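You operate a simulated robot arm through the tools that you are given. There is no shell and no other tool.

You are at the controls of a simulated robot arm. One attempt, no reset.

Task
Set the pump's overload dial to the motor card and reset it.
Fine: press try at the locked grey cabinet before the door opens; reset after the dial is set; the door ends shut, the padlock on.

The check looks at the end state, three seconds after you hand in, the way a careful person would. Anything else that was tipped, shoved, dropped, spilled or broken makes it a failure.

Robot
A 7-joint arm with a three-finger gripper, fixed in place. Base frame: the origin is at the foot of the arm, x ahead of it, y to its left, z up. Readings come in m, rad, newtons and seconds.
Its first joint turns from -2.897 to 2.897 rad. Payload 2.69 kg.
The tool frame sits at the grasp point between the pads (the TCP): z along the fingers, y along the line on which they close. The tips reach 0.03 m beyond it. The gripper opens to 0.128 m. The gripper's body begins 0.117 m behind the TCP.
Orientation is told as [roll, pitch, yaw] about the base's x, y, z axes, in that order, counted from this pose: with the fingers straight down and closing along the base's y, the tool's x points along the base's -x, its y along +y and its z along -z.

Tools
- The arm moves only by the tool arm_command. Its argument "deltas" is a list of rows, each an object of numbers (a shift or turn left out is 0, a gripper value left out holds the last): "dx", "dy", "dz": the shift along the tool's x, y, z in units of 25 mm (1.0 is 25 mm); "rx", "ry", "rz": the turn, a rotation vector about the tool's x, y, z in units of 4 degrees (1.0 is 4 degrees); "gripper": the finger opening in mm, from 0 to 128. In form: [{"dx": .., "dy": .., "dz": .., "rx": .., "ry": .., "rz": .., "gripper": ..}, ...]. A call has 1 to 20 rows; each row shifts and turns the commanded pose from where the row before left it, along the tool's axes as they then stand. A call with a number of a shift or a turn outside -1 to 1 is refused whole. Rows are played at 5 a second. More than 0.05 m and 0.15 rad between two rows, or a gripper value outside its range, and nothing of the call is played. A pose out of reach is approached as far as the arm can. The call stops where the force on the tool passes 90 N (or 10 N more than at its start, if that is more) or the arm is blocked; 0.2 s more then pass. The fingers move at their own pace and stop on an object; they squeeze with about 27 N. The grip force told is the motor's: it shows also when the fingers shut on nothing. Time passes only in rows, and 0.2 s behind the last, so rows that do not move let the fingers close. It gives the time, the measured TCP pose, the force on the tool (base axes), the opening and the grip force at its end, in the units of the frame above (readings bear some noise), with the torque about the TCP (base axes, N m) and any sound that the robot's microphone picked up, and new pictures: "views" is both (left out), scene, wrist or none.
- Cameras (640 x 400 px; columns grow to the right, rows downward): "scene" is fixed at [0.0501, 0.6496, 1.5406]; the picture's right is [-0.86, -0.50, 0.00], its down [-0.22, 0.38, -0.90] and it looks along [0.45, -0.78, -0.44] (base axes); focal length 354 px, centre (320, 200). "wrist" rides on the gripper at [0.058, 0.054, -0.131] in the tool frame; the picture's right is [-0.68, 0.74, 0.00], its down [-0.62, -0.57, -0.55] and it looks along [-0.40, -0.37, 0.84] (tool axes); focal length 234 px, centre (320, 200). There is no depth. A picture from a camera that has moved, and an enlarged one, comes with that camera's place and axes in the base frame and with its lens.
- raise_lower(by): slides the trunk up (or, below 0, down) by that many m; the arm rides with it, the base frame stays. It gives what a move gives, with no picture.
- inspect(camera, box): a new picture of the part [left, top, right, bottom] of that camera's present view, enlarged. The clock stands still meanwhile.
- hand_in(): hands the job in; it is judged then, once.

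Nothing tells you positions but the pictures and the camera data. Unless the task says otherwise, let go and move clear before handing in.

The tools are called after "Call:" as name(argument=value, ...) on one line, values as JSON. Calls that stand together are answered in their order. arm_command: Moves the arm, as the interface text tells. Its arguments: {"type":"object","properties":{"deltas":{"type":"array","items":{"type":"object","properties":{"dx":{"type":"number"},"dy":{"type":"number"},"dz":{"type":"number"},"rx":{"type":"number"},"ry":{"type":"number"},"rz":{"type":"number"},"gripper":{"type":"number"}}}},"views":{"type":"string","enum":["both","scene","wrist","none"]}},"required":["deltas"]} The other tools are called the same way: raise_lower (by) slides the trunk up or down; inspect (camera, box) takes an enlarged picture of a part of a camera's view; hand_in () hands the job in.

At the start:

```text
time: 0.0
tcp_pos: [0.5832, -0.0926, 1.3714]
orientation: [-0.001, -0.001, 0.0]
contact_force: [-0.1, -0.2, 0.5]
ft_torque: [0.02, 0.01, -0.02]
finger_gap: 0.1282
finger_force: 0.1
trunk travel left (down, up): [-0.15, 0.2]
```

scene: 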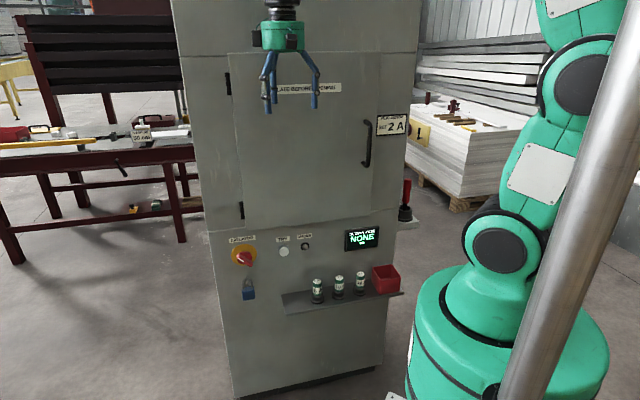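
wrist: 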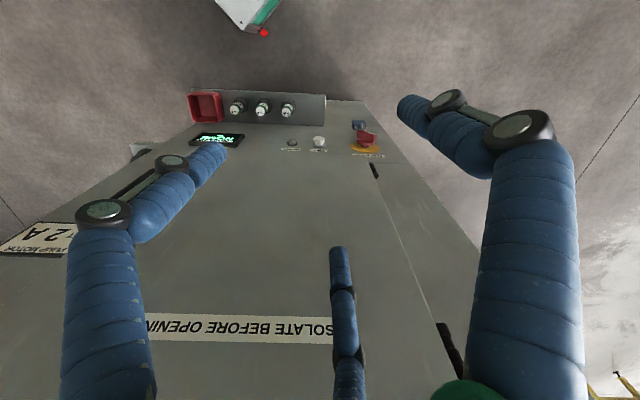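

I see a grey cabinet with a closed door, an isolator switch (red on yellow) with a blue padlock below it, two small buttons/lamps, a display, and a shelf with three cylinders and a red box. I will enlarge the details before moving.

Call:
inspect(camera="scene", box=[220, 220, 420, 345])

Call:
inspect(camera="scene", box=[340, 90, 430, 225])

Call:
inspect(camera="scene", box=[215, 225, 315, 305])

Call:
inspect(camera="wrist", box=[170, 80, 400, 180])

Call:
inspect(camera="scene", box=[220, 60, 420, 180])

```text
3.20 times, centred on (320, 282) of scene
camera zoom: at [0.0501, 0.6496, 1.5406], right [-0.86, -0.5, 0.0], down [-0.22, 0.38, -0.9], along [0.45, -0.78, -0.44], focal length 1132 px, centre (320, -64)
```

zoom: 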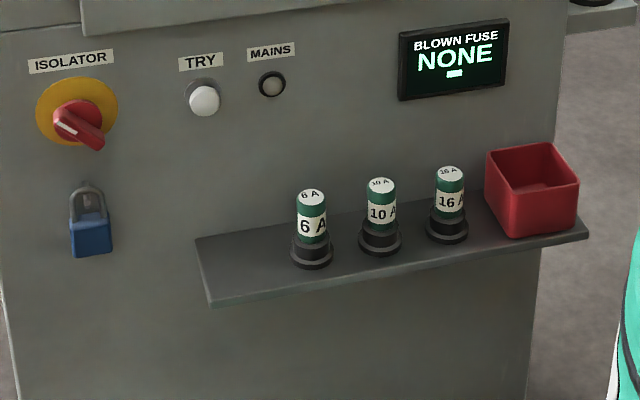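

```text
2.96 times, centred on (385, 158) of scene
camera zoom: at [0.0501, 0.6496, 1.5406], right [-0.86, -0.5, 0.0], down [-0.22, 0.38, -0.9], along [0.45, -0.78, -0.44], focal length 1048 px, centre (127, 326)
```

zoom: 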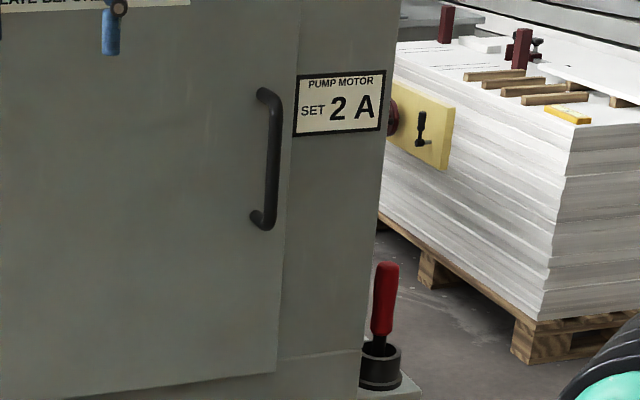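

```text
5.00 times, centred on (265, 265) of scene
camera zoom: at [0.0501, 0.6496, 1.5406], right [-0.86, -0.5, 0.0], down [-0.22, 0.38, -0.9], along [0.45, -0.78, -0.44], focal length 1768 px, centre (595, -125)
```

zoom: 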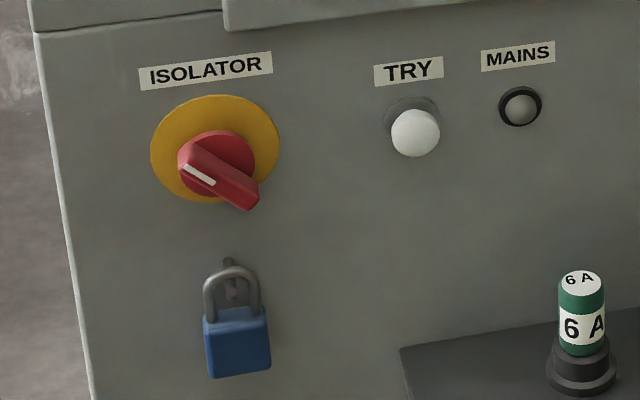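

```text
2.78 times, centred on (285, 130) of wrist
camera zoom: at [0.5252, -0.0389, 1.5021], right [0.68, 0.74, 0.0], down [0.62, -0.57, 0.55], along [0.4, -0.37, -0.84], focal length 652 px, centre (417, 395)
```

zoom: 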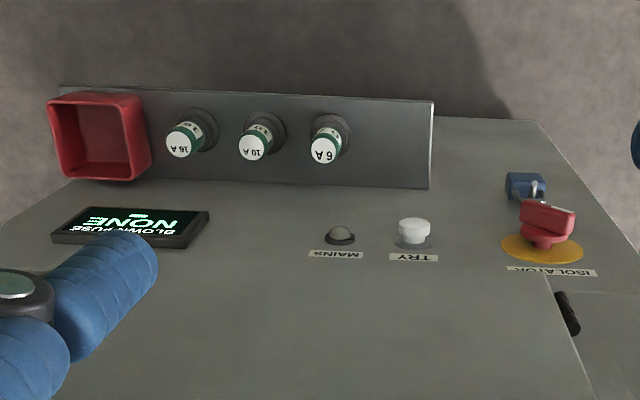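

```text
3.20 times, centred on (320, 120) of scene
camera zoom: at [0.0501, 0.6496, 1.5406], right [-0.86, -0.5, 0.0], down [-0.22, 0.38, -0.9], along [0.45, -0.78, -0.44], focal length 1132 px, centre (320, 456)
```

zoom: 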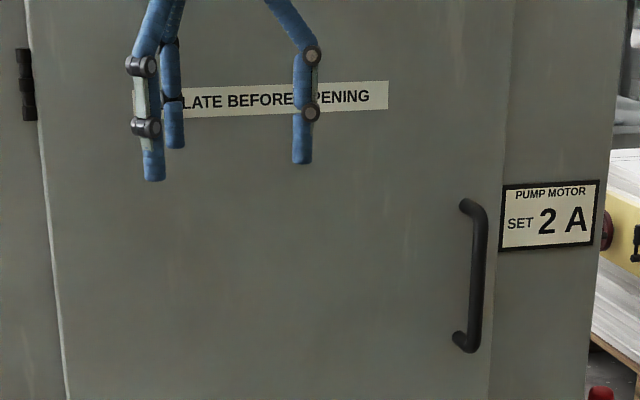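

The cabinet face looks to be a vertical plane about x − y ≈ 0.915, facing (-0.7, 0.7). The isolator is near (0.80, -0.11, 0.82), TRY near (0.69, -0.20, 0.81) and the handle near (0.47, -0.39, 1.2). I'll turn the tool to point at the face so I can look more closely.

Call:
arm_command(deltas=[{"rz": 1, "gripper": 60}, {"rz": 1}, {"rz": 1}, {"rz": 1}, {"rz": 1}, {"rz": 1}, {"rz": 1}, {"rz": 1}, {"rz": 1}, {"rz": 1}, {"rz": 1}, {"rz": 0.25}], views="none")

```text
time: 2.6
tcp_pos: [0.5827, -0.0939, 1.3728]
orientation: [0.0, 0.0, -0.785]
contact_force: [0.5, 0.3, -0.5]
ft_torque: [-0.01, 0.0, -0.01]
finger_gap: 0.0601
finger_force: 0.0
trunk travel left (down, up): [-0.15, 0.2]
```

The yaw turn worked. Next I pitch the tool up toward the face in place.

Call:
arm_command(deltas=[{"ry": -1}, {"ry": -1}, {"ry": -1}, {"ry": -1}, {"ry": -1}, {"ry": -1}, {"ry": -1}, {"ry": -1}, {"ry": -1}, {"ry": -1}, {"ry": -1}, {"ry": -1}, {"ry": -1}, {"ry": -1}, {"ry": -1}, {"ry": -1}, {"ry": -1}, {"ry": -1}, {"ry": -1}, {"ry": -1}], views="both")

```text
time: 6.8
tcp_pos: [0.5833, -0.093, 1.3722]
orientation: [0.003, -1.398, -0.79]
contact_force: [-0.6, -0.2, 0.5]
ft_torque: [0.0, 0.03, 0.01]
finger_gap: 0.06
finger_force: 0.0
trunk travel left (down, up): [-0.15, 0.2]
camera wrist: at [0.523, 0.0434, 1.3365], right [0.6, 0.44, 0.67], down [-0.71, -0.09, 0.7], along [0.37, -0.89, 0.25], focal length 234 px, centre (320, 200)
```

scene: 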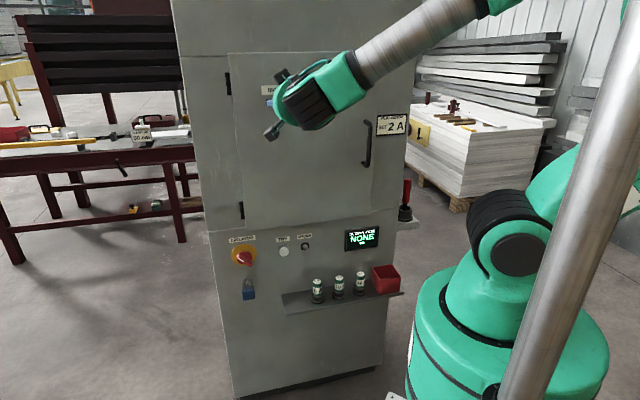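
wrist: 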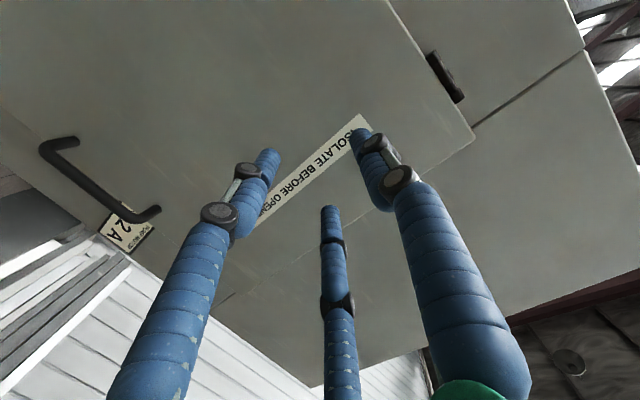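

The gripper now points at the face. I'll lower it to the isolator's height, tilted about 30° below horizontal, and look at the isolator, padlock and TRY button from the front.

Call:
arm_command(deltas=[{"ry": 1, "dy": 1}, {"ry": 1, "dy": 1}, {"ry": 1, "dy": 1}, {"ry": 1, "dy": 1}, {"ry": 1, "dy": 1}, {"dx": 1, "dz": 0.577}, {"dx": 1, "dz": 0.577}, {"dx": 1, "dz": 0.577}, {"dx": 1, "dz": 0.577}, {"dx": 1, "dz": 0.577}, {"dx": 1, "dz": 0.577}, {"dx": 1, "dz": 0.577}, {"dx": 1, "dz": 0.577}, {"dx": 1, "dz": 0.577}, {"dx": 1, "dz": 0.577}], views="both")

```text
time: 10.0
tcp_pos: [0.6708, -0.0047, 1.0839]
orientation: [-0.001, -1.048, -0.787]
contact_force: [-0.6, -0.3, -0.6]
ft_torque: [0.02, 0.0, 0.0]
finger_gap: 0.0599
finger_force: 0.0
trunk travel left (down, up): [-0.15, 0.2]
camera wrist: at [0.6089, 0.1345, 1.0965], right [0.76, 0.28, 0.59], down [-0.52, -0.28, 0.81], along [0.39, -0.92, -0.07], focal length 234 px, centre (320, 200)
```

scene: 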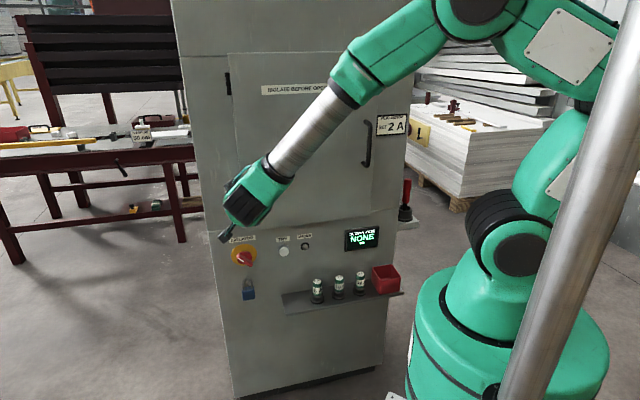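
wrist: 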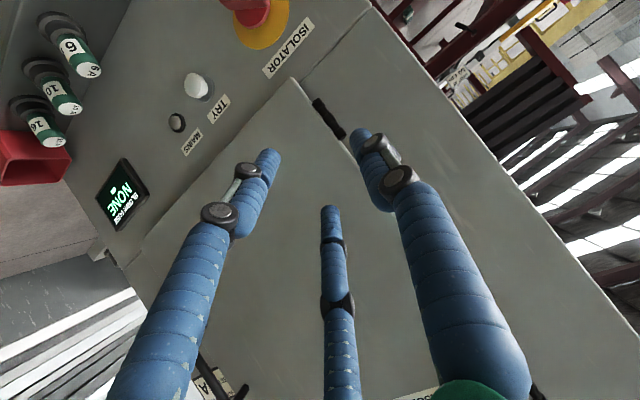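

I need to go lower to see the isolator and padlock up close.

Call:
arm_command(deltas=[{"dx": 1, "dz": 0.577}, {"dx": 1, "dz": 0.577}, {"dx": 1, "dz": 0.577}, {"dx": 1, "dz": 0.577}, {"dx": 1, "dz": 0.577}, {"dx": 1, "dz": 0.577}, {"dx": 1, "dz": 0.577}], views="both")

Call:
inspect(camera="wrist", box=[100, 0, 420, 200])

```text
time: 11.6
tcp_pos: [0.6705, -0.0045, 0.8816]
orientation: [0.003, -1.048, -0.784]
contact_force: [0.1, 0.3, 0.6]
ft_torque: [0.02, 0.02, -0.02]
finger_gap: 0.0603
finger_force: 0.1
trunk travel left (down, up): [-0.15, 0.2]
camera wrist: at [0.6091, 0.1349, 0.895], right [0.76, 0.28, 0.59], down [-0.52, -0.28, 0.81], along [0.39, -0.92, -0.07], focal length 234 px, centre (320, 200)
```

scene: 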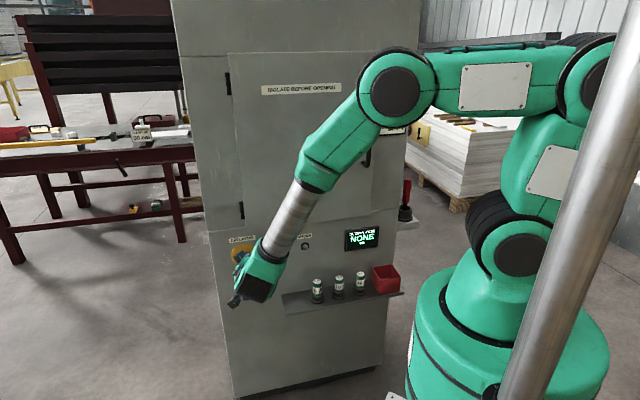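
wrist: 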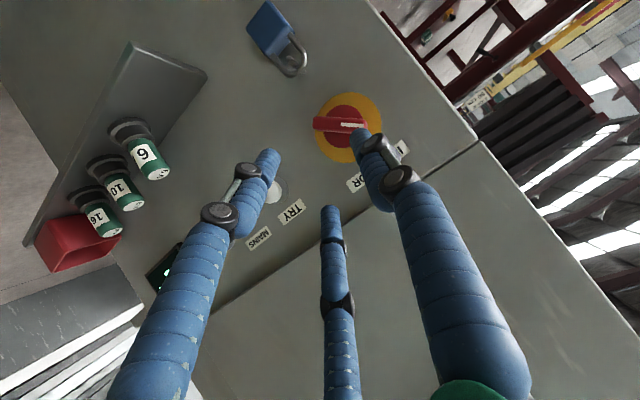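

```text
2.00 times, centred on (260, 100) of wrist
camera zoom: at [0.6091, 0.1349, 0.895], right [0.76, 0.28, 0.59], down [-0.52, -0.28, 0.81], along [0.39, -0.92, -0.07], focal length 468 px, centre (440, 400)
```

zoom: 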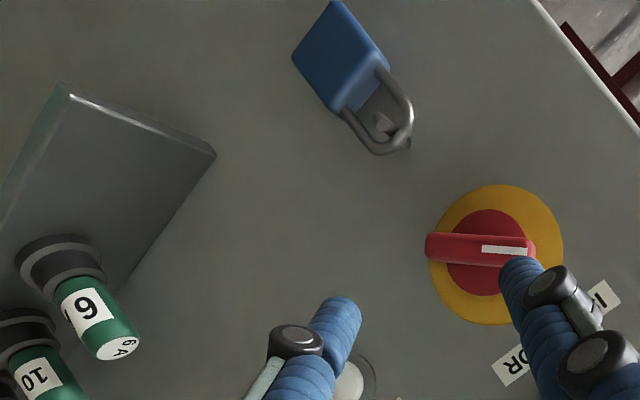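

The padlock hangs by its shackle on a peg and the isolator has a red bar handle with a white pointer. I'll zoom in on both.

Call:
inspect(camera="wrist", box=[290, 70, 430, 180])

Call:
inspect(camera="wrist", box=[230, 0, 330, 90])

Call:
inspect(camera="scene", box=[225, 230, 315, 305])

```text
3.64 times, centred on (360, 125) of wrist
camera zoom: at [0.6091, 0.1349, 0.895], right [0.76, 0.28, 0.59], down [-0.52, -0.28, 0.81], along [0.39, -0.92, -0.07], focal length 852 px, centre (174, 473)
```

zoom: 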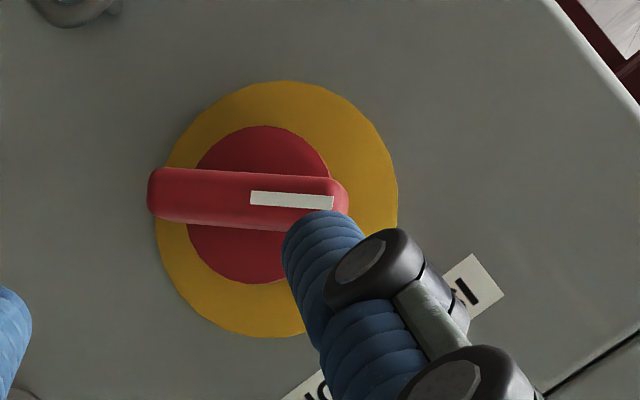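

```text
4.44 times, centred on (280, 45) of wrist
camera zoom: at [0.6091, 0.1349, 0.895], right [0.76, 0.28, 0.59], down [-0.52, -0.28, 0.81], along [0.39, -0.92, -0.07], focal length 1041 px, centre (498, 889)
```

zoom: 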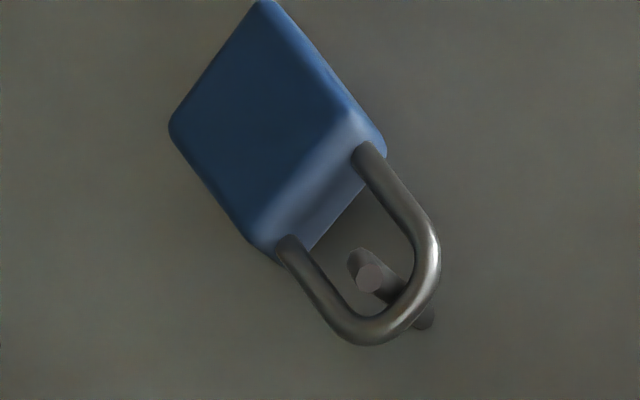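

```text
5.33 times, centred on (270, 268) of scene
camera zoom: at [0.0501, 0.6496, 1.5406], right [-0.86, -0.5, 0.0], down [-0.22, 0.38, -0.9], along [0.45, -0.78, -0.44], focal length 1886 px, centre (587, -160)
```

zoom: 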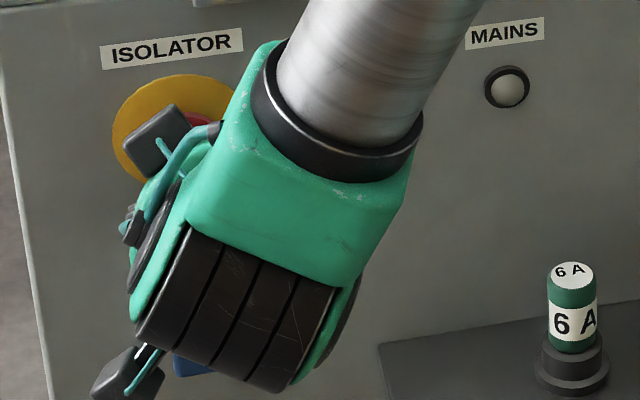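

The thumb finger partly hides the isolator, so I'll shift sideways and lower for a clear view between the fingers.

Call:
arm_command(deltas=[{"gripper": 128, "dx": 1, "dz": 0.577}, {"dx": 1, "dz": 0.577}, {"dx": 0.5, "dz": 0.289}, {"dy": 0.5}], views="both")

Call:
inspect(camera="wrist", box=[240, 60, 460, 230])

```text
time: 12.6
tcp_pos: [0.6808, 0.0052, 0.8091]
orientation: [-0.001, -1.049, -0.785]
contact_force: [0.0, 0.1, -0.5]
ft_torque: [0.01, -0.01, 0.02]
finger_gap: 0.128
finger_force: 0.0
trunk travel left (down, up): [-0.15, 0.2]
camera wrist: at [0.6175, 0.1443, 0.8232], right [0.76, 0.28, 0.59], down [-0.52, -0.28, 0.81], along [0.39, -0.92, -0.07], focal length 234 px, centre (320, 200)
```

scene: 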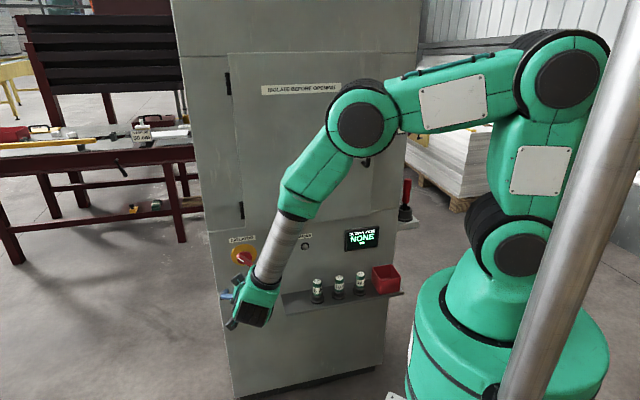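
wrist: 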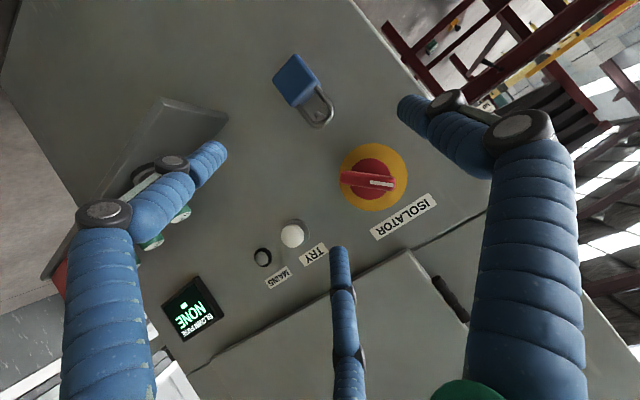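

```text
2.35 times, centred on (350, 145) of wrist
camera zoom: at [0.6175, 0.1443, 0.8232], right [0.76, 0.28, 0.59], down [-0.52, -0.28, 0.81], along [0.39, -0.92, -0.07], focal length 551 px, centre (249, 329)
```

zoom: 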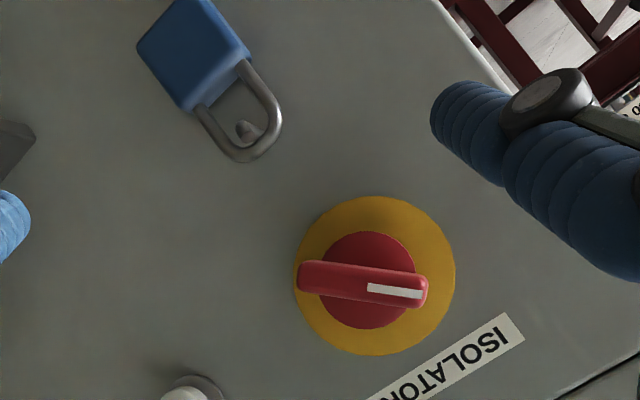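

Call:
inspect(camera="wrist", box=[240, 200, 340, 290])

Call:
inspect(camera="wrist", box=[260, 40, 350, 140])

Call:
inspect(camera="wrist", box=[330, 135, 420, 220])

```text
4.44 times, centred on (290, 245) of wrist
camera zoom: at [0.6175, 0.1443, 0.8232], right [0.76, 0.28, 0.59], down [-0.52, -0.28, 0.81], along [0.39, -0.92, -0.07], focal length 1041 px, centre (453, 0)
```

zoom: 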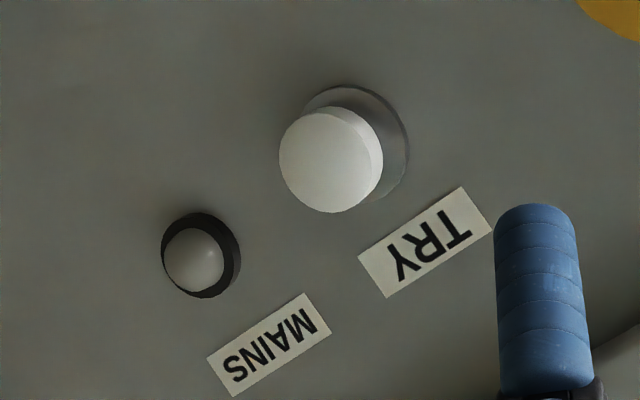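

```text
4.00 times, centred on (305, 90) of wrist
camera zoom: at [0.6175, 0.1443, 0.8232], right [0.76, 0.28, 0.59], down [-0.52, -0.28, 0.81], along [0.39, -0.92, -0.07], focal length 937 px, centre (380, 640)
```

zoom: 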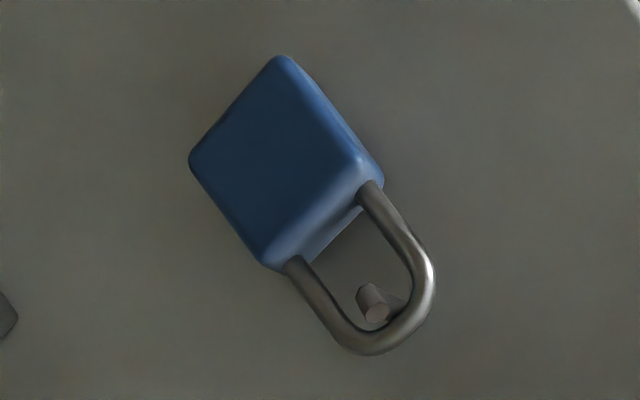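

```text
4.71 times, centred on (375, 178) of wrist
camera zoom: at [0.6175, 0.1443, 0.8232], right [0.76, 0.28, 0.59], down [-0.52, -0.28, 0.81], along [0.39, -0.92, -0.07], focal length 1102 px, centre (61, 306)
```

zoom: 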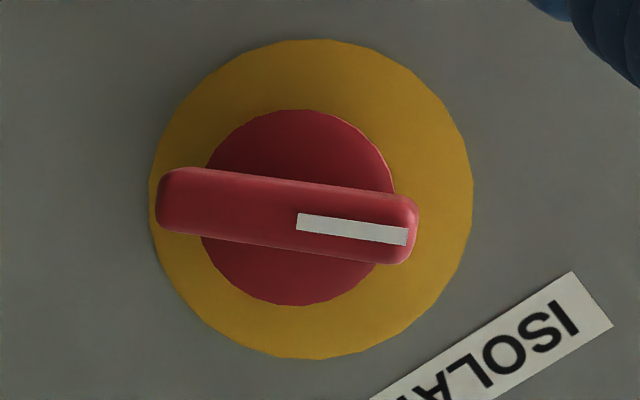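

The lamp marked MAINS is dark and the padlock sits on the upturned hook under the isolator, so the cabinet looks already locked off. TRY is a 35 mm white button at about (0.695, -0.203, 0.815). I'll level the tool, close the fingers and line up with it.

Call:
arm_command(deltas=[{"ry": -1, "dy": -0.7, "gripper": 0}, {"ry": -1, "dy": -0.7}, {"ry": -1, "dy": -0.7}, {"ry": -1, "dy": -0.7}, {"ry": -1, "dy": -0.7}, {"ry": -1, "dy": -0.7}, {"ry": -1, "dy": -0.7}, {"ry": -0.5, "dy": -0.6}, {"dx": -0.25}], views="both")

```text
time: 14.6
tcp_pos: [0.6344, -0.0715, 0.8401]
orientation: [-1.411, -1.561, 0.624]
contact_force: [0.7, -0.5, 0.0]
ft_torque: [0.01, -0.01, 0.01]
finger_gap: 0.0022
finger_force: 26.9
out of reach, approached as far as the arm can: row 6, 7, 8
trunk travel left (down, up): [-0.15, 0.2]
camera wrist: at [0.5801, 0.0595, 0.7798], right [0.53, 0.52, 0.67], down [-0.78, -0.01, 0.62], along [0.33, -0.85, 0.41], focal length 234 px, centre (320, 200)
```

scene: 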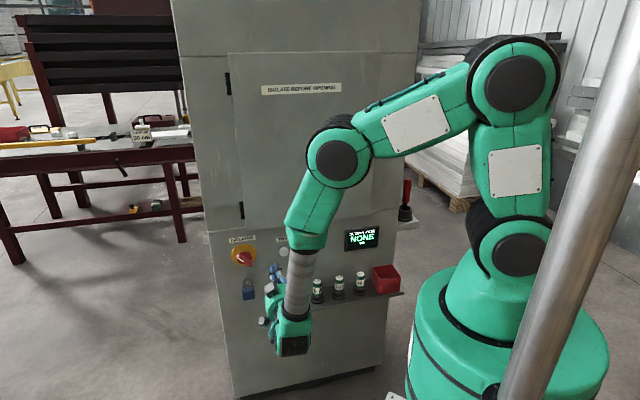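
wrist: 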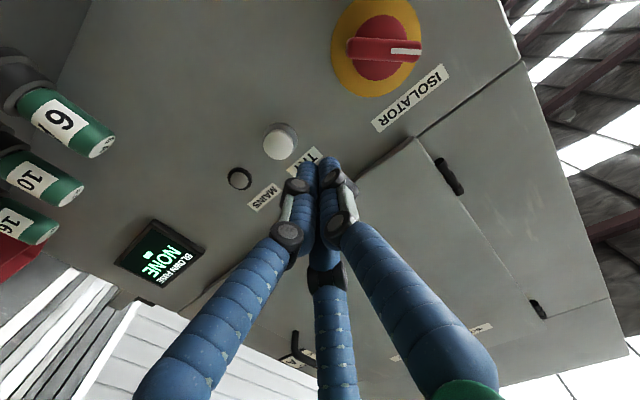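

The level pose at this height is just out of reach with the trunk where it is. I'll lift the gripper a little, then lower the trunk.

Call:
arm_command(deltas=[{"dx": -1}, {"dx": -1}, {"dx": -1}, {"dx": -1}], views="none")

Call:
raise_lower(by=-0.12)

```text
time: 15.6
tcp_pos: [0.6322, -0.0709, 0.9388]
orientation: [-1.082, -1.569, 0.295]
contact_force: [-0.5, 0.4, 0.1]
ft_torque: [0.01, -0.03, -0.02]
finger_gap: 0.0023
finger_force: 27.6
trunk travel left (down, up): [-0.15, 0.2]
```

```text
time: 17.1
tcp_pos: [0.632, -0.0714, 0.8201]
orientation: [2.51, -1.572, 2.987]
contact_force: [-0.2, -0.7, -0.2]
ft_torque: [0.01, 0.01, -0.01]
finger_gap: 0.0022
finger_force: 27.0
trunk travel left (down, up): [-0.03, 0.32]
```

Trunk lowered and the tool is level at z = 0.82. Next I shift sideways to line up with TRY and check the picture.

Call:
arm_command(deltas=[{"dy": -1}, {"dy": -0.96, "dx": 0.2}, {}], views="both")

Call:
inspect(camera="wrist", box=[220, 80, 420, 205])

```text
time: 17.9
tcp_pos: [0.5981, -0.1064, 0.8142]
orientation: [-2.438, -1.573, 1.651]
contact_force: [0.1, 0.0, -0.1]
ft_torque: [0.04, 0.0, -0.03]
finger_gap: 0.0024
finger_force: 26.8
trunk travel left (down, up): [-0.03, 0.32]
camera wrist: at [0.544, 0.025, 0.7541], right [0.52, 0.52, 0.68], down [-0.79, -0.01, 0.62], along [0.33, -0.85, 0.4], focal length 234 px, centre (320, 200)
```

scene: 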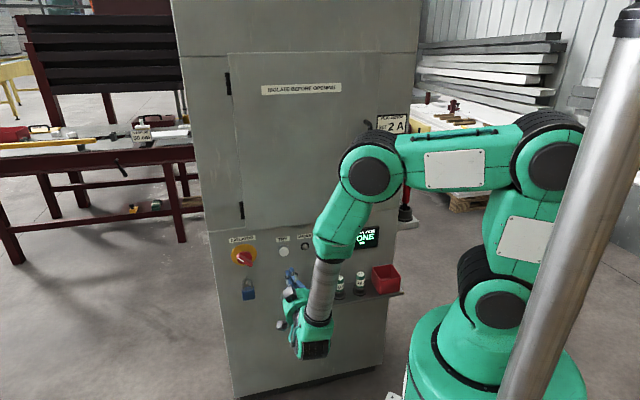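
wrist: 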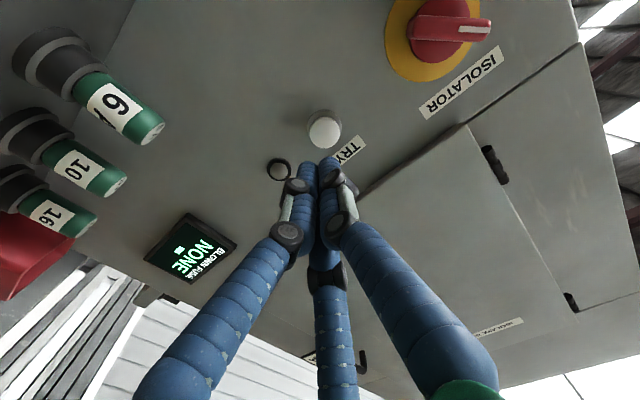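

```text
3.20 times, centred on (320, 142) of wrist
camera zoom: at [0.544, 0.025, 0.7541], right [0.52, 0.52, 0.68], down [-0.79, -0.01, 0.62], along [0.33, -0.85, 0.4], focal length 749 px, centre (320, 384)
```

zoom: 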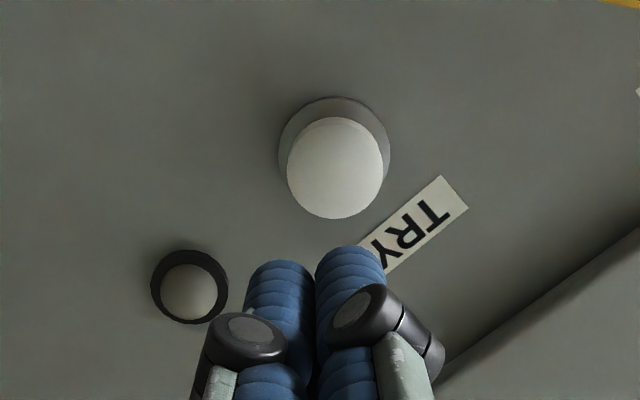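

The button sits 6 mm above and 3 mm to the left of the finger axis. I'll correct that and approach.

Call:
arm_command(deltas=[{"dx": -0.24, "dy": 0.1}, {"dz": 1}, {"dz": 1}, {"dz": 1}], views="wrist")

Call:
inspect(camera="wrist", box=[220, 80, 420, 205])

```text
time: 18.9
tcp_pos: [0.6511, -0.1566, 0.8199]
orientation: [-1.746, -1.571, 0.962]
contact_force: [-0.2, 0.5, 0.1]
ft_torque: [0.02, 0.03, 0.01]
finger_gap: 0.0025
finger_force: 27.1
trunk travel left (down, up): [-0.03, 0.32]
camera wrist: at [0.598, -0.0261, 0.7591], right [0.52, 0.52, 0.68], down [-0.79, -0.01, 0.62], along [0.33, -0.85, 0.4], focal length 234 px, centre (320, 200)
```

wrist: 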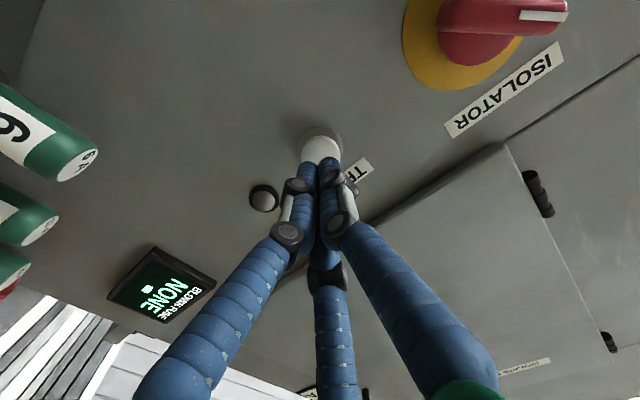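

```text
3.20 times, centred on (320, 142) of wrist
camera zoom: at [0.598, -0.0261, 0.7591], right [0.52, 0.52, 0.68], down [-0.79, -0.01, 0.62], along [0.33, -0.85, 0.4], focal length 749 px, centre (320, 384)
```

zoom: 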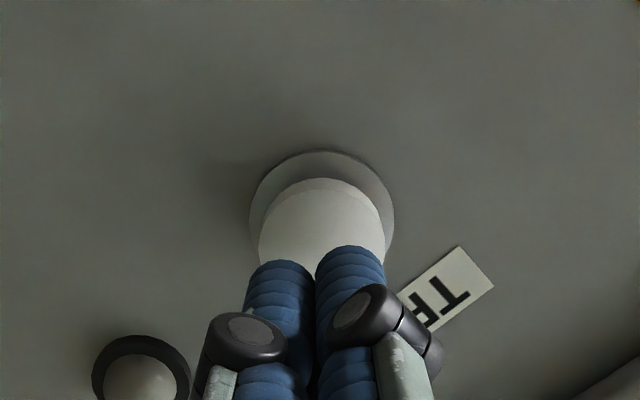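

Aligned with the button, so I press in small steps and watch the force and sound.

Call:
arm_command(deltas=[{"dz": 0.3}, {"dz": 0.3}, {"dz": 0.2}, {"dz": 0.2}, {"dz": 0.2}, {"dz": 0.2}], views="wrist")

```text
time: 20.3
tcp_pos: [0.6771, -0.1808, 0.8193]
orientation: [-1.878, -1.569, 1.092]
contact_force: [-8.3, 12.4, 1.2]
ft_torque: [0.02, -0.02, 0.0]
finger_gap: 0.006
finger_force: 31.2
trunk travel left (down, up): [-0.03, 0.32]
heard: click
camera wrist: at [0.6226, -0.05, 0.76], right [0.52, 0.52, 0.68], down [-0.79, -0.01, 0.62], along [0.33, -0.85, 0.4], focal length 234 px, centre (320, 200)
```

wrist: 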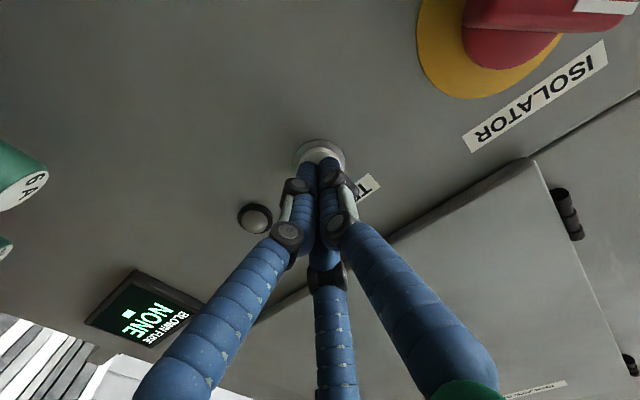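

I heard a click and no motor sound. I'll check the lamp while pressed, then back off.

Call:
inspect(camera="wrist", box=[220, 120, 380, 240])

Call:
arm_command(deltas=[{"dz": -0.5}, {"dz": -1}, {"dz": -1}, {"dz": -1}, {"dz": -1}], views="both")

```text
3.33 times, centred on (300, 180) of wrist
camera zoom: at [0.6226, -0.05, 0.76], right [0.52, 0.52, 0.68], down [-0.79, -0.01, 0.62], along [0.33, -0.85, 0.4], focal length 781 px, centre (387, 267)
```

zoom: 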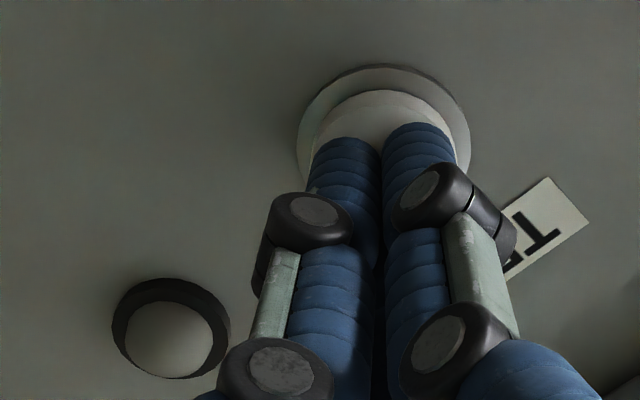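

```text
time: 21.5
tcp_pos: [0.5976, -0.1026, 0.8193]
orientation: [-0.915, -1.57, 0.131]
contact_force: [0.4, -0.1, -0.4]
ft_torque: [-0.04, -0.01, -0.03]
finger_gap: 0.002
finger_force: 31.8
trunk travel left (down, up): [-0.03, 0.32]
camera wrist: at [0.5429, 0.0289, 0.7598], right [0.52, 0.52, 0.68], down [-0.79, -0.01, 0.62], along [0.33, -0.85, 0.4], focal length 234 px, centre (320, 200)
```

scene: 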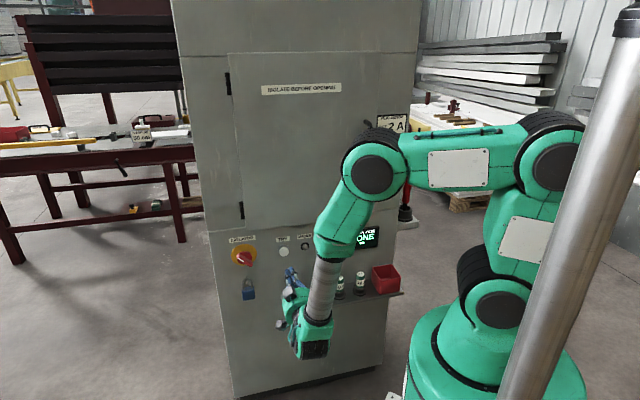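
wrist: 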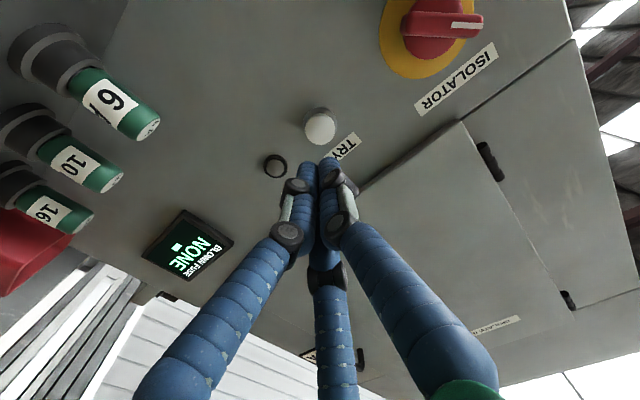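

TRY returned after the press. I'll check the display for any change.

Call:
inspect(camera="wrist", box=[130, 195, 250, 290])

Call:
inspect(camera="scene", box=[385, 150, 435, 230])

```text
4.21 times, centred on (190, 242) of wrist
camera zoom: at [0.5429, 0.0289, 0.7598], right [0.52, 0.52, 0.68], down [-0.79, -0.01, 0.62], along [0.33, -0.85, 0.4], focal length 986 px, centre (867, 21)
```

zoom: 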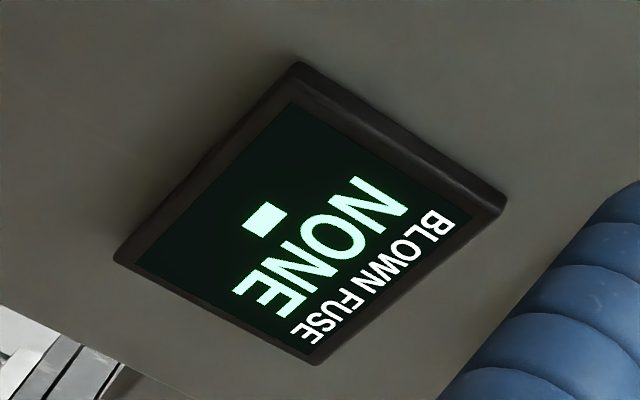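

```text
5.00 times, centred on (410, 190) of scene
camera zoom: at [0.0501, 0.6496, 1.5406], right [-0.86, -0.5, 0.0], down [-0.22, 0.38, -0.9], along [0.45, -0.78, -0.44], focal length 1768 px, centre (-130, 250)
```

zoom: 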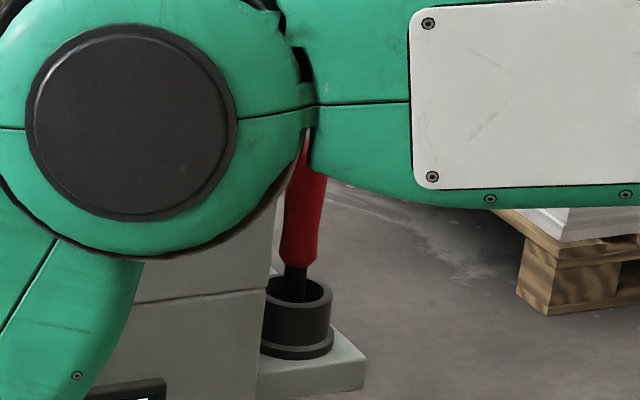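

Next is the door. I'll rise and move right to line up with the handle bar, near (0.47, -0.39), z 1.13–1.27.

Call:
arm_command(deltas=[{"dx": -1, "gripper": 70}, {"dx": -1}, {"dx": -1}, {"dx": -1}, {"dx": -1}, {"dx": -1, "dy": -0.8}, {"dx": -1, "dy": -0.8}, {"dx": -1, "dy": -0.8}, {"dx": -1, "dy": -0.8}, {"dx": -1, "dy": -0.8}, {"dx": -1, "dy": -0.8}, {"dx": -1, "dy": -0.8}, {"dx": -1, "dy": -0.8}, {"dx": -1, "dy": -0.8}, {"dx": -1, "dy": -0.8}], views="both")

```text
time: 24.7
tcp_pos: [0.4574, -0.2432, 1.1946]
orientation: [-0.646, -1.57, -0.139]
contact_force: [1.1, 0.0, -0.8]
ft_torque: [0.01, -0.04, -0.05]
finger_gap: 0.0699
finger_force: 0.0
trunk travel left (down, up): [-0.03, 0.32]
camera wrist: at [0.4027, -0.113, 1.1348], right [0.52, 0.52, 0.68], down [-0.79, -0.01, 0.62], along [0.33, -0.85, 0.4], focal length 234 px, centre (320, 200)
```

scene: 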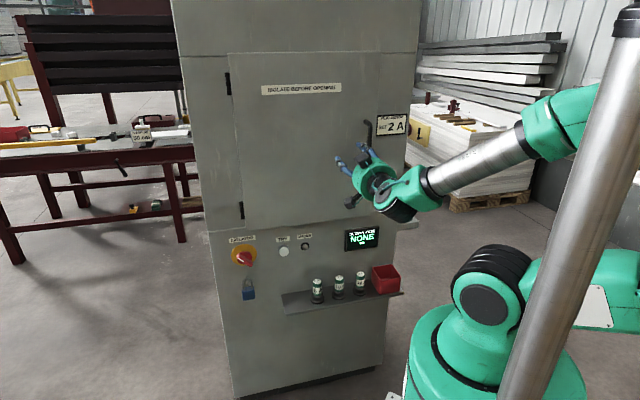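
wrist: 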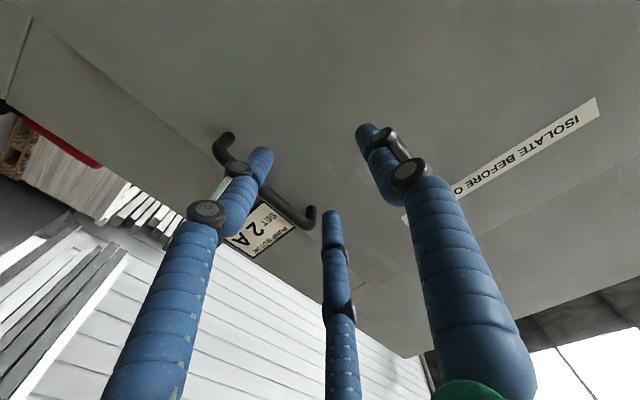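

The handle bar is about 0.09 m to the right (–tool y) and 0.1 m ahead. I'll move sideways first and verify.

Call:
arm_command(deltas=[{"dy": -1, "dx": -0.1}, {"dy": -1, "dx": -0.1}, {"dy": -1}, {"dy": -0.58}, {}], views="both")

Call:
inspect(camera="wrist", box=[200, 60, 460, 240])

```text
time: 25.9
tcp_pos: [0.3917, -0.3066, 1.2013]
orientation: [-0.967, -1.57, 0.179]
contact_force: [0.3, 0.4, -0.3]
ft_torque: [0.01, 0.02, -0.03]
finger_gap: 0.07
finger_force: 0.0
trunk travel left (down, up): [-0.03, 0.32]
camera wrist: at [0.3383, -0.1756, 1.1402], right [0.52, 0.52, 0.68], down [-0.79, -0.01, 0.62], along [0.33, -0.85, 0.4], focal length 234 px, centre (320, 200)
```

scene: 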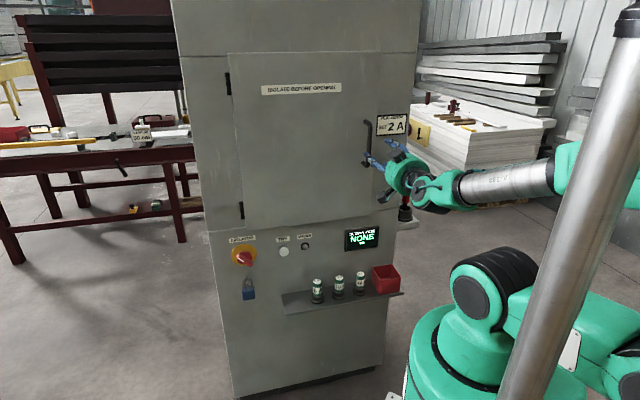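
wrist: 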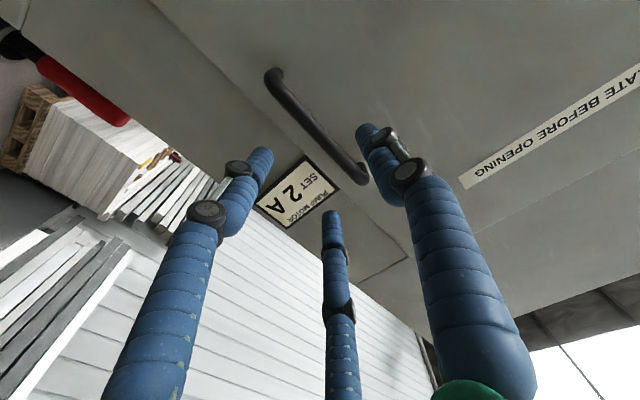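

```text
2.22 times, centred on (330, 150) of wrist
camera zoom: at [0.3383, -0.1756, 1.1402], right [0.52, 0.52, 0.68], down [-0.79, -0.01, 0.62], along [0.33, -0.85, 0.4], focal length 520 px, centre (298, 311)
```

zoom: 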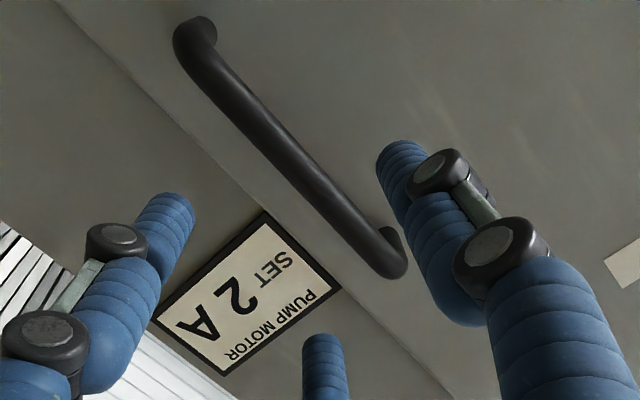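

Card confirmed: set 2 A. The bar is now about 5 mm left and 96 mm ahead, so I advance around it and close.

Call:
arm_command(deltas=[{"dy": 0.2, "dz": 1}, {"dz": 1}, {"dz": 1}, {"dz": 0.4}, {}], views="wrist")

```text
time: 27.1
tcp_pos: [0.4563, -0.3631, 1.1996]
orientation: [-0.163, -1.571, -0.624]
contact_force: [0.7, -0.2, 1.0]
ft_torque: [0.0, -0.03, 0.04]
finger_gap: 0.0699
finger_force: 0.1
trunk travel left (down, up): [-0.03, 0.32]
camera wrist: at [0.4026, -0.233, 1.1396], right [0.52, 0.52, 0.68], down [-0.79, -0.01, 0.62], along [0.33, -0.85, 0.4], focal length 234 px, centre (320, 200)
```

wrist: 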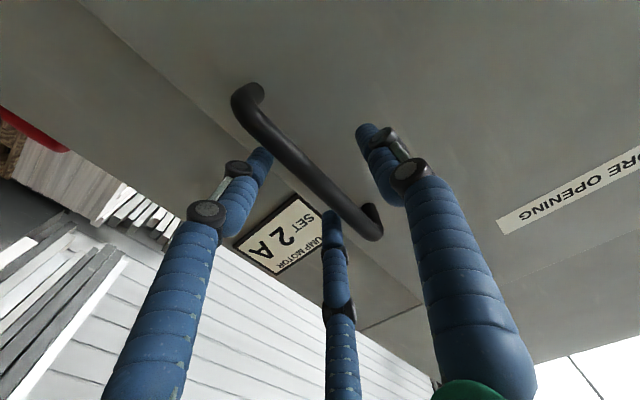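

Call:
arm_command(deltas=[{"gripper": 0}, {}, {}, {}], views="wrist")

```text
time: 28.1
tcp_pos: [0.4538, -0.3676, 1.1951]
orientation: [0.571, -1.562, -1.357]
contact_force: [-62.1, -48.9, -38.7]
ft_torque: [-0.36, 0.49, -0.8]
finger_gap: 0.0235
finger_force: 44.5
trunk travel left (down, up): [-0.03, 0.32]
camera wrist: at [0.399, -0.2363, 1.1364], right [0.52, 0.51, 0.68], down [-0.79, -0.02, 0.62], along [0.33, -0.86, 0.4], focal length 234 px, centre (320, 200)
```

wrist: 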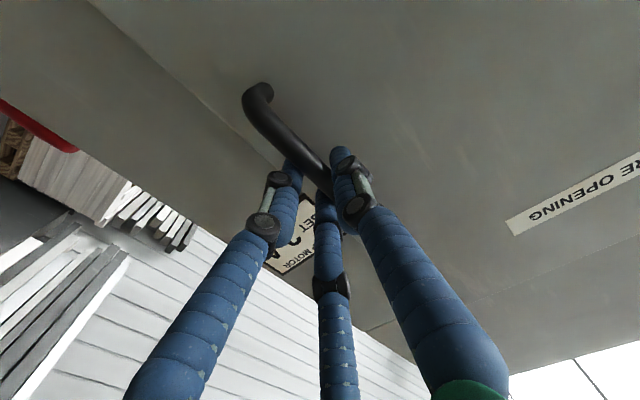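

The grip is on the bar but a side load shows a few mm of misalignment. I'll ease the commanded pose toward the bar.

Call:
arm_command(deltas=[{"dy": -0.15, "dx": 0.1}, {"dy": -0.1, "dx": 0.05}, {}], views="none")

```text
time: 28.9
tcp_pos: [0.4532, -0.3675, 1.1953]
orientation: [-0.498, -1.57, -0.284]
contact_force: [-6.7, -5.6, -29.8]
ft_torque: [0.34, 0.25, 0.01]
finger_gap: 0.0232
finger_force: 45.0
trunk travel left (down, up): [-0.03, 0.32]
```

The load is now light and the bar is held. I'll pull the door open along its arc, turning with it (hinge near h = 0.477), in short steps.

Call:
arm_command(deltas=[{"dx": 0.1}, {"rx": 0.8, "dy": 0.16, "dz": -0.926}, {"rx": 0.8, "dy": 0.16, "dz": -0.926}, {}], views="both")

```text
time: 29.9
tcp_pos: [0.427, -0.3282, 1.1957]
orientation: [2.902, -1.569, 2.484]
contact_force: [2.5, 1.2, -10.3]
ft_torque: [0.48, 0.35, 0.01]
finger_gap: 0.0233
finger_force: 45.3
trunk travel left (down, up): [-0.03, 0.32]
camera wrist: at [0.3874, -0.1925, 1.1352], right [0.57, 0.46, 0.68], down [-0.78, 0.08, 0.61], along [0.23, -0.88, 0.4], focal length 234 px, centre (320, 200)
```

scene: 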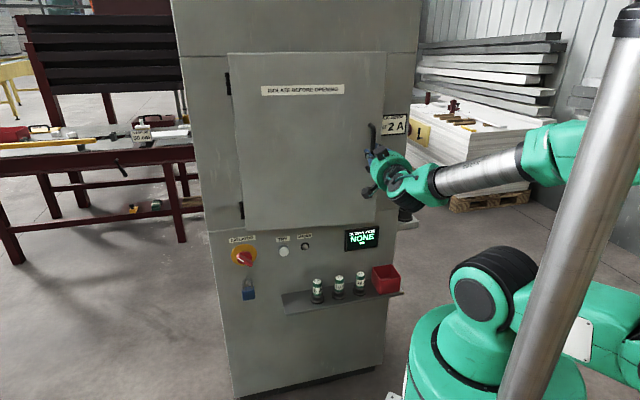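
wrist: 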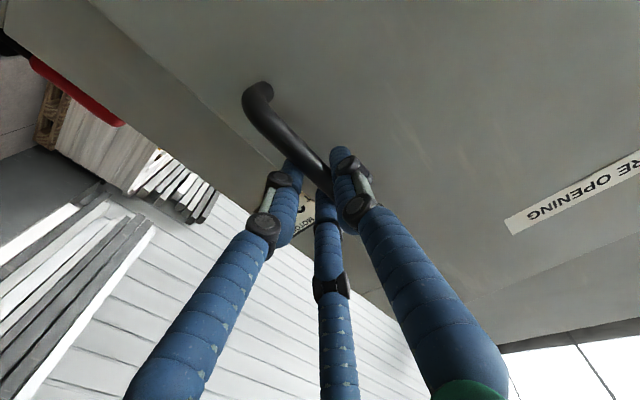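

The door is opening with little force. Continuing along the arc.

Call:
arm_command(deltas=[{"rx": 0.8, "dy": 0.16, "dz": -0.926}, {"rx": 0.8, "dy": 0.16, "dz": -0.926}, {"rx": 0.8, "dy": 0.16, "dz": -0.926}, {"rx": 0.8, "dy": 0.16, "dz": -0.926}, {}], views="both")

```text
time: 31.1
tcp_pos: [0.388, -0.2436, 1.1958]
orientation: [2.601, -1.569, 2.561]
contact_force: [10.2, 2.9, 5.2]
ft_torque: [0.39, 0.18, 0.12]
finger_gap: 0.0231
finger_force: 44.5
trunk travel left (down, up): [-0.03, 0.32]
camera wrist: at [0.3799, -0.1011, 1.1351], right [0.66, 0.32, 0.68], down [-0.75, 0.25, 0.61], along [0.03, -0.91, 0.4], focal length 234 px, centre (320, 200)
```

scene: 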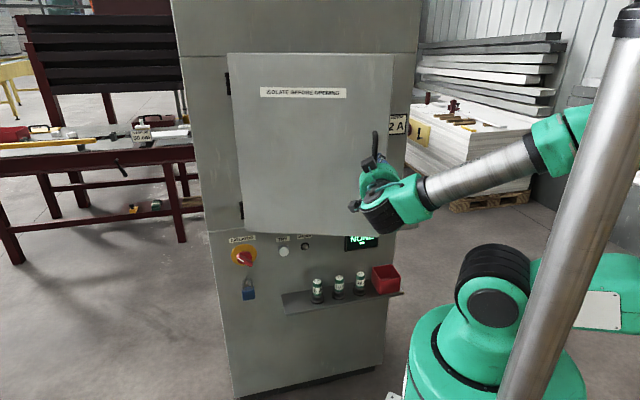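
wrist: 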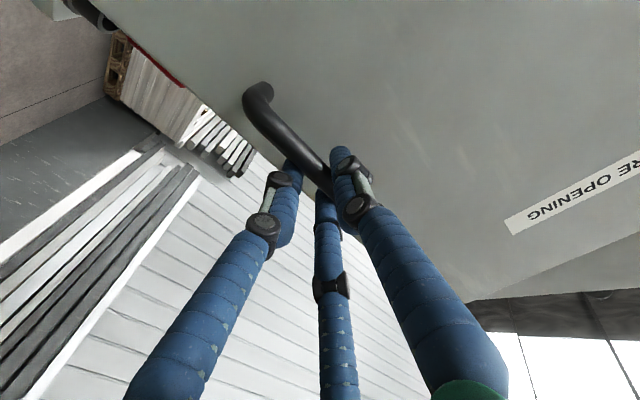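

Call:
arm_command(deltas=[{"rx": 0.8, "dy": 0.16, "dz": -0.926}, {"rx": 0.8, "dy": 0.16, "dz": -0.926}, {"rx": 0.8, "dy": 0.16, "dz": -0.926}, {"rx": 0.8, "dy": 0.16, "dz": -0.926}, {"rx": 0.8, "dy": 0.16, "dz": -0.926}, {}], views="both")

```text
time: 32.5
tcp_pos: [0.3692, -0.1266, 1.1948]
orientation: [2.352, -1.57, 2.532]
contact_force: [3.9, 1.5, 20.9]
ft_torque: [-0.74, -0.1, 0.04]
finger_gap: 0.0233
finger_force: 44.9
trunk travel left (down, up): [-0.03, 0.32]
camera wrist: at [0.3993, 0.0113, 1.135], right [0.73, 0.13, 0.68], down [-0.65, 0.45, 0.61], along [-0.22, -0.89, 0.4], focal length 234 px, centre (320, 200)
```

scene: 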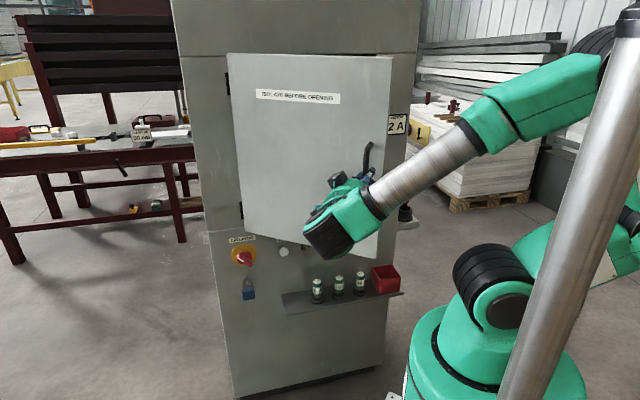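
wrist: 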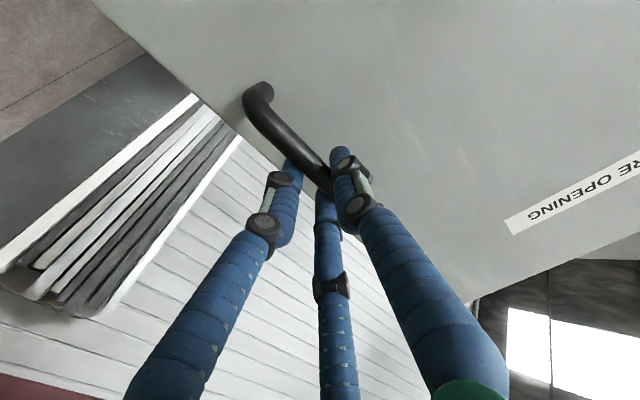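

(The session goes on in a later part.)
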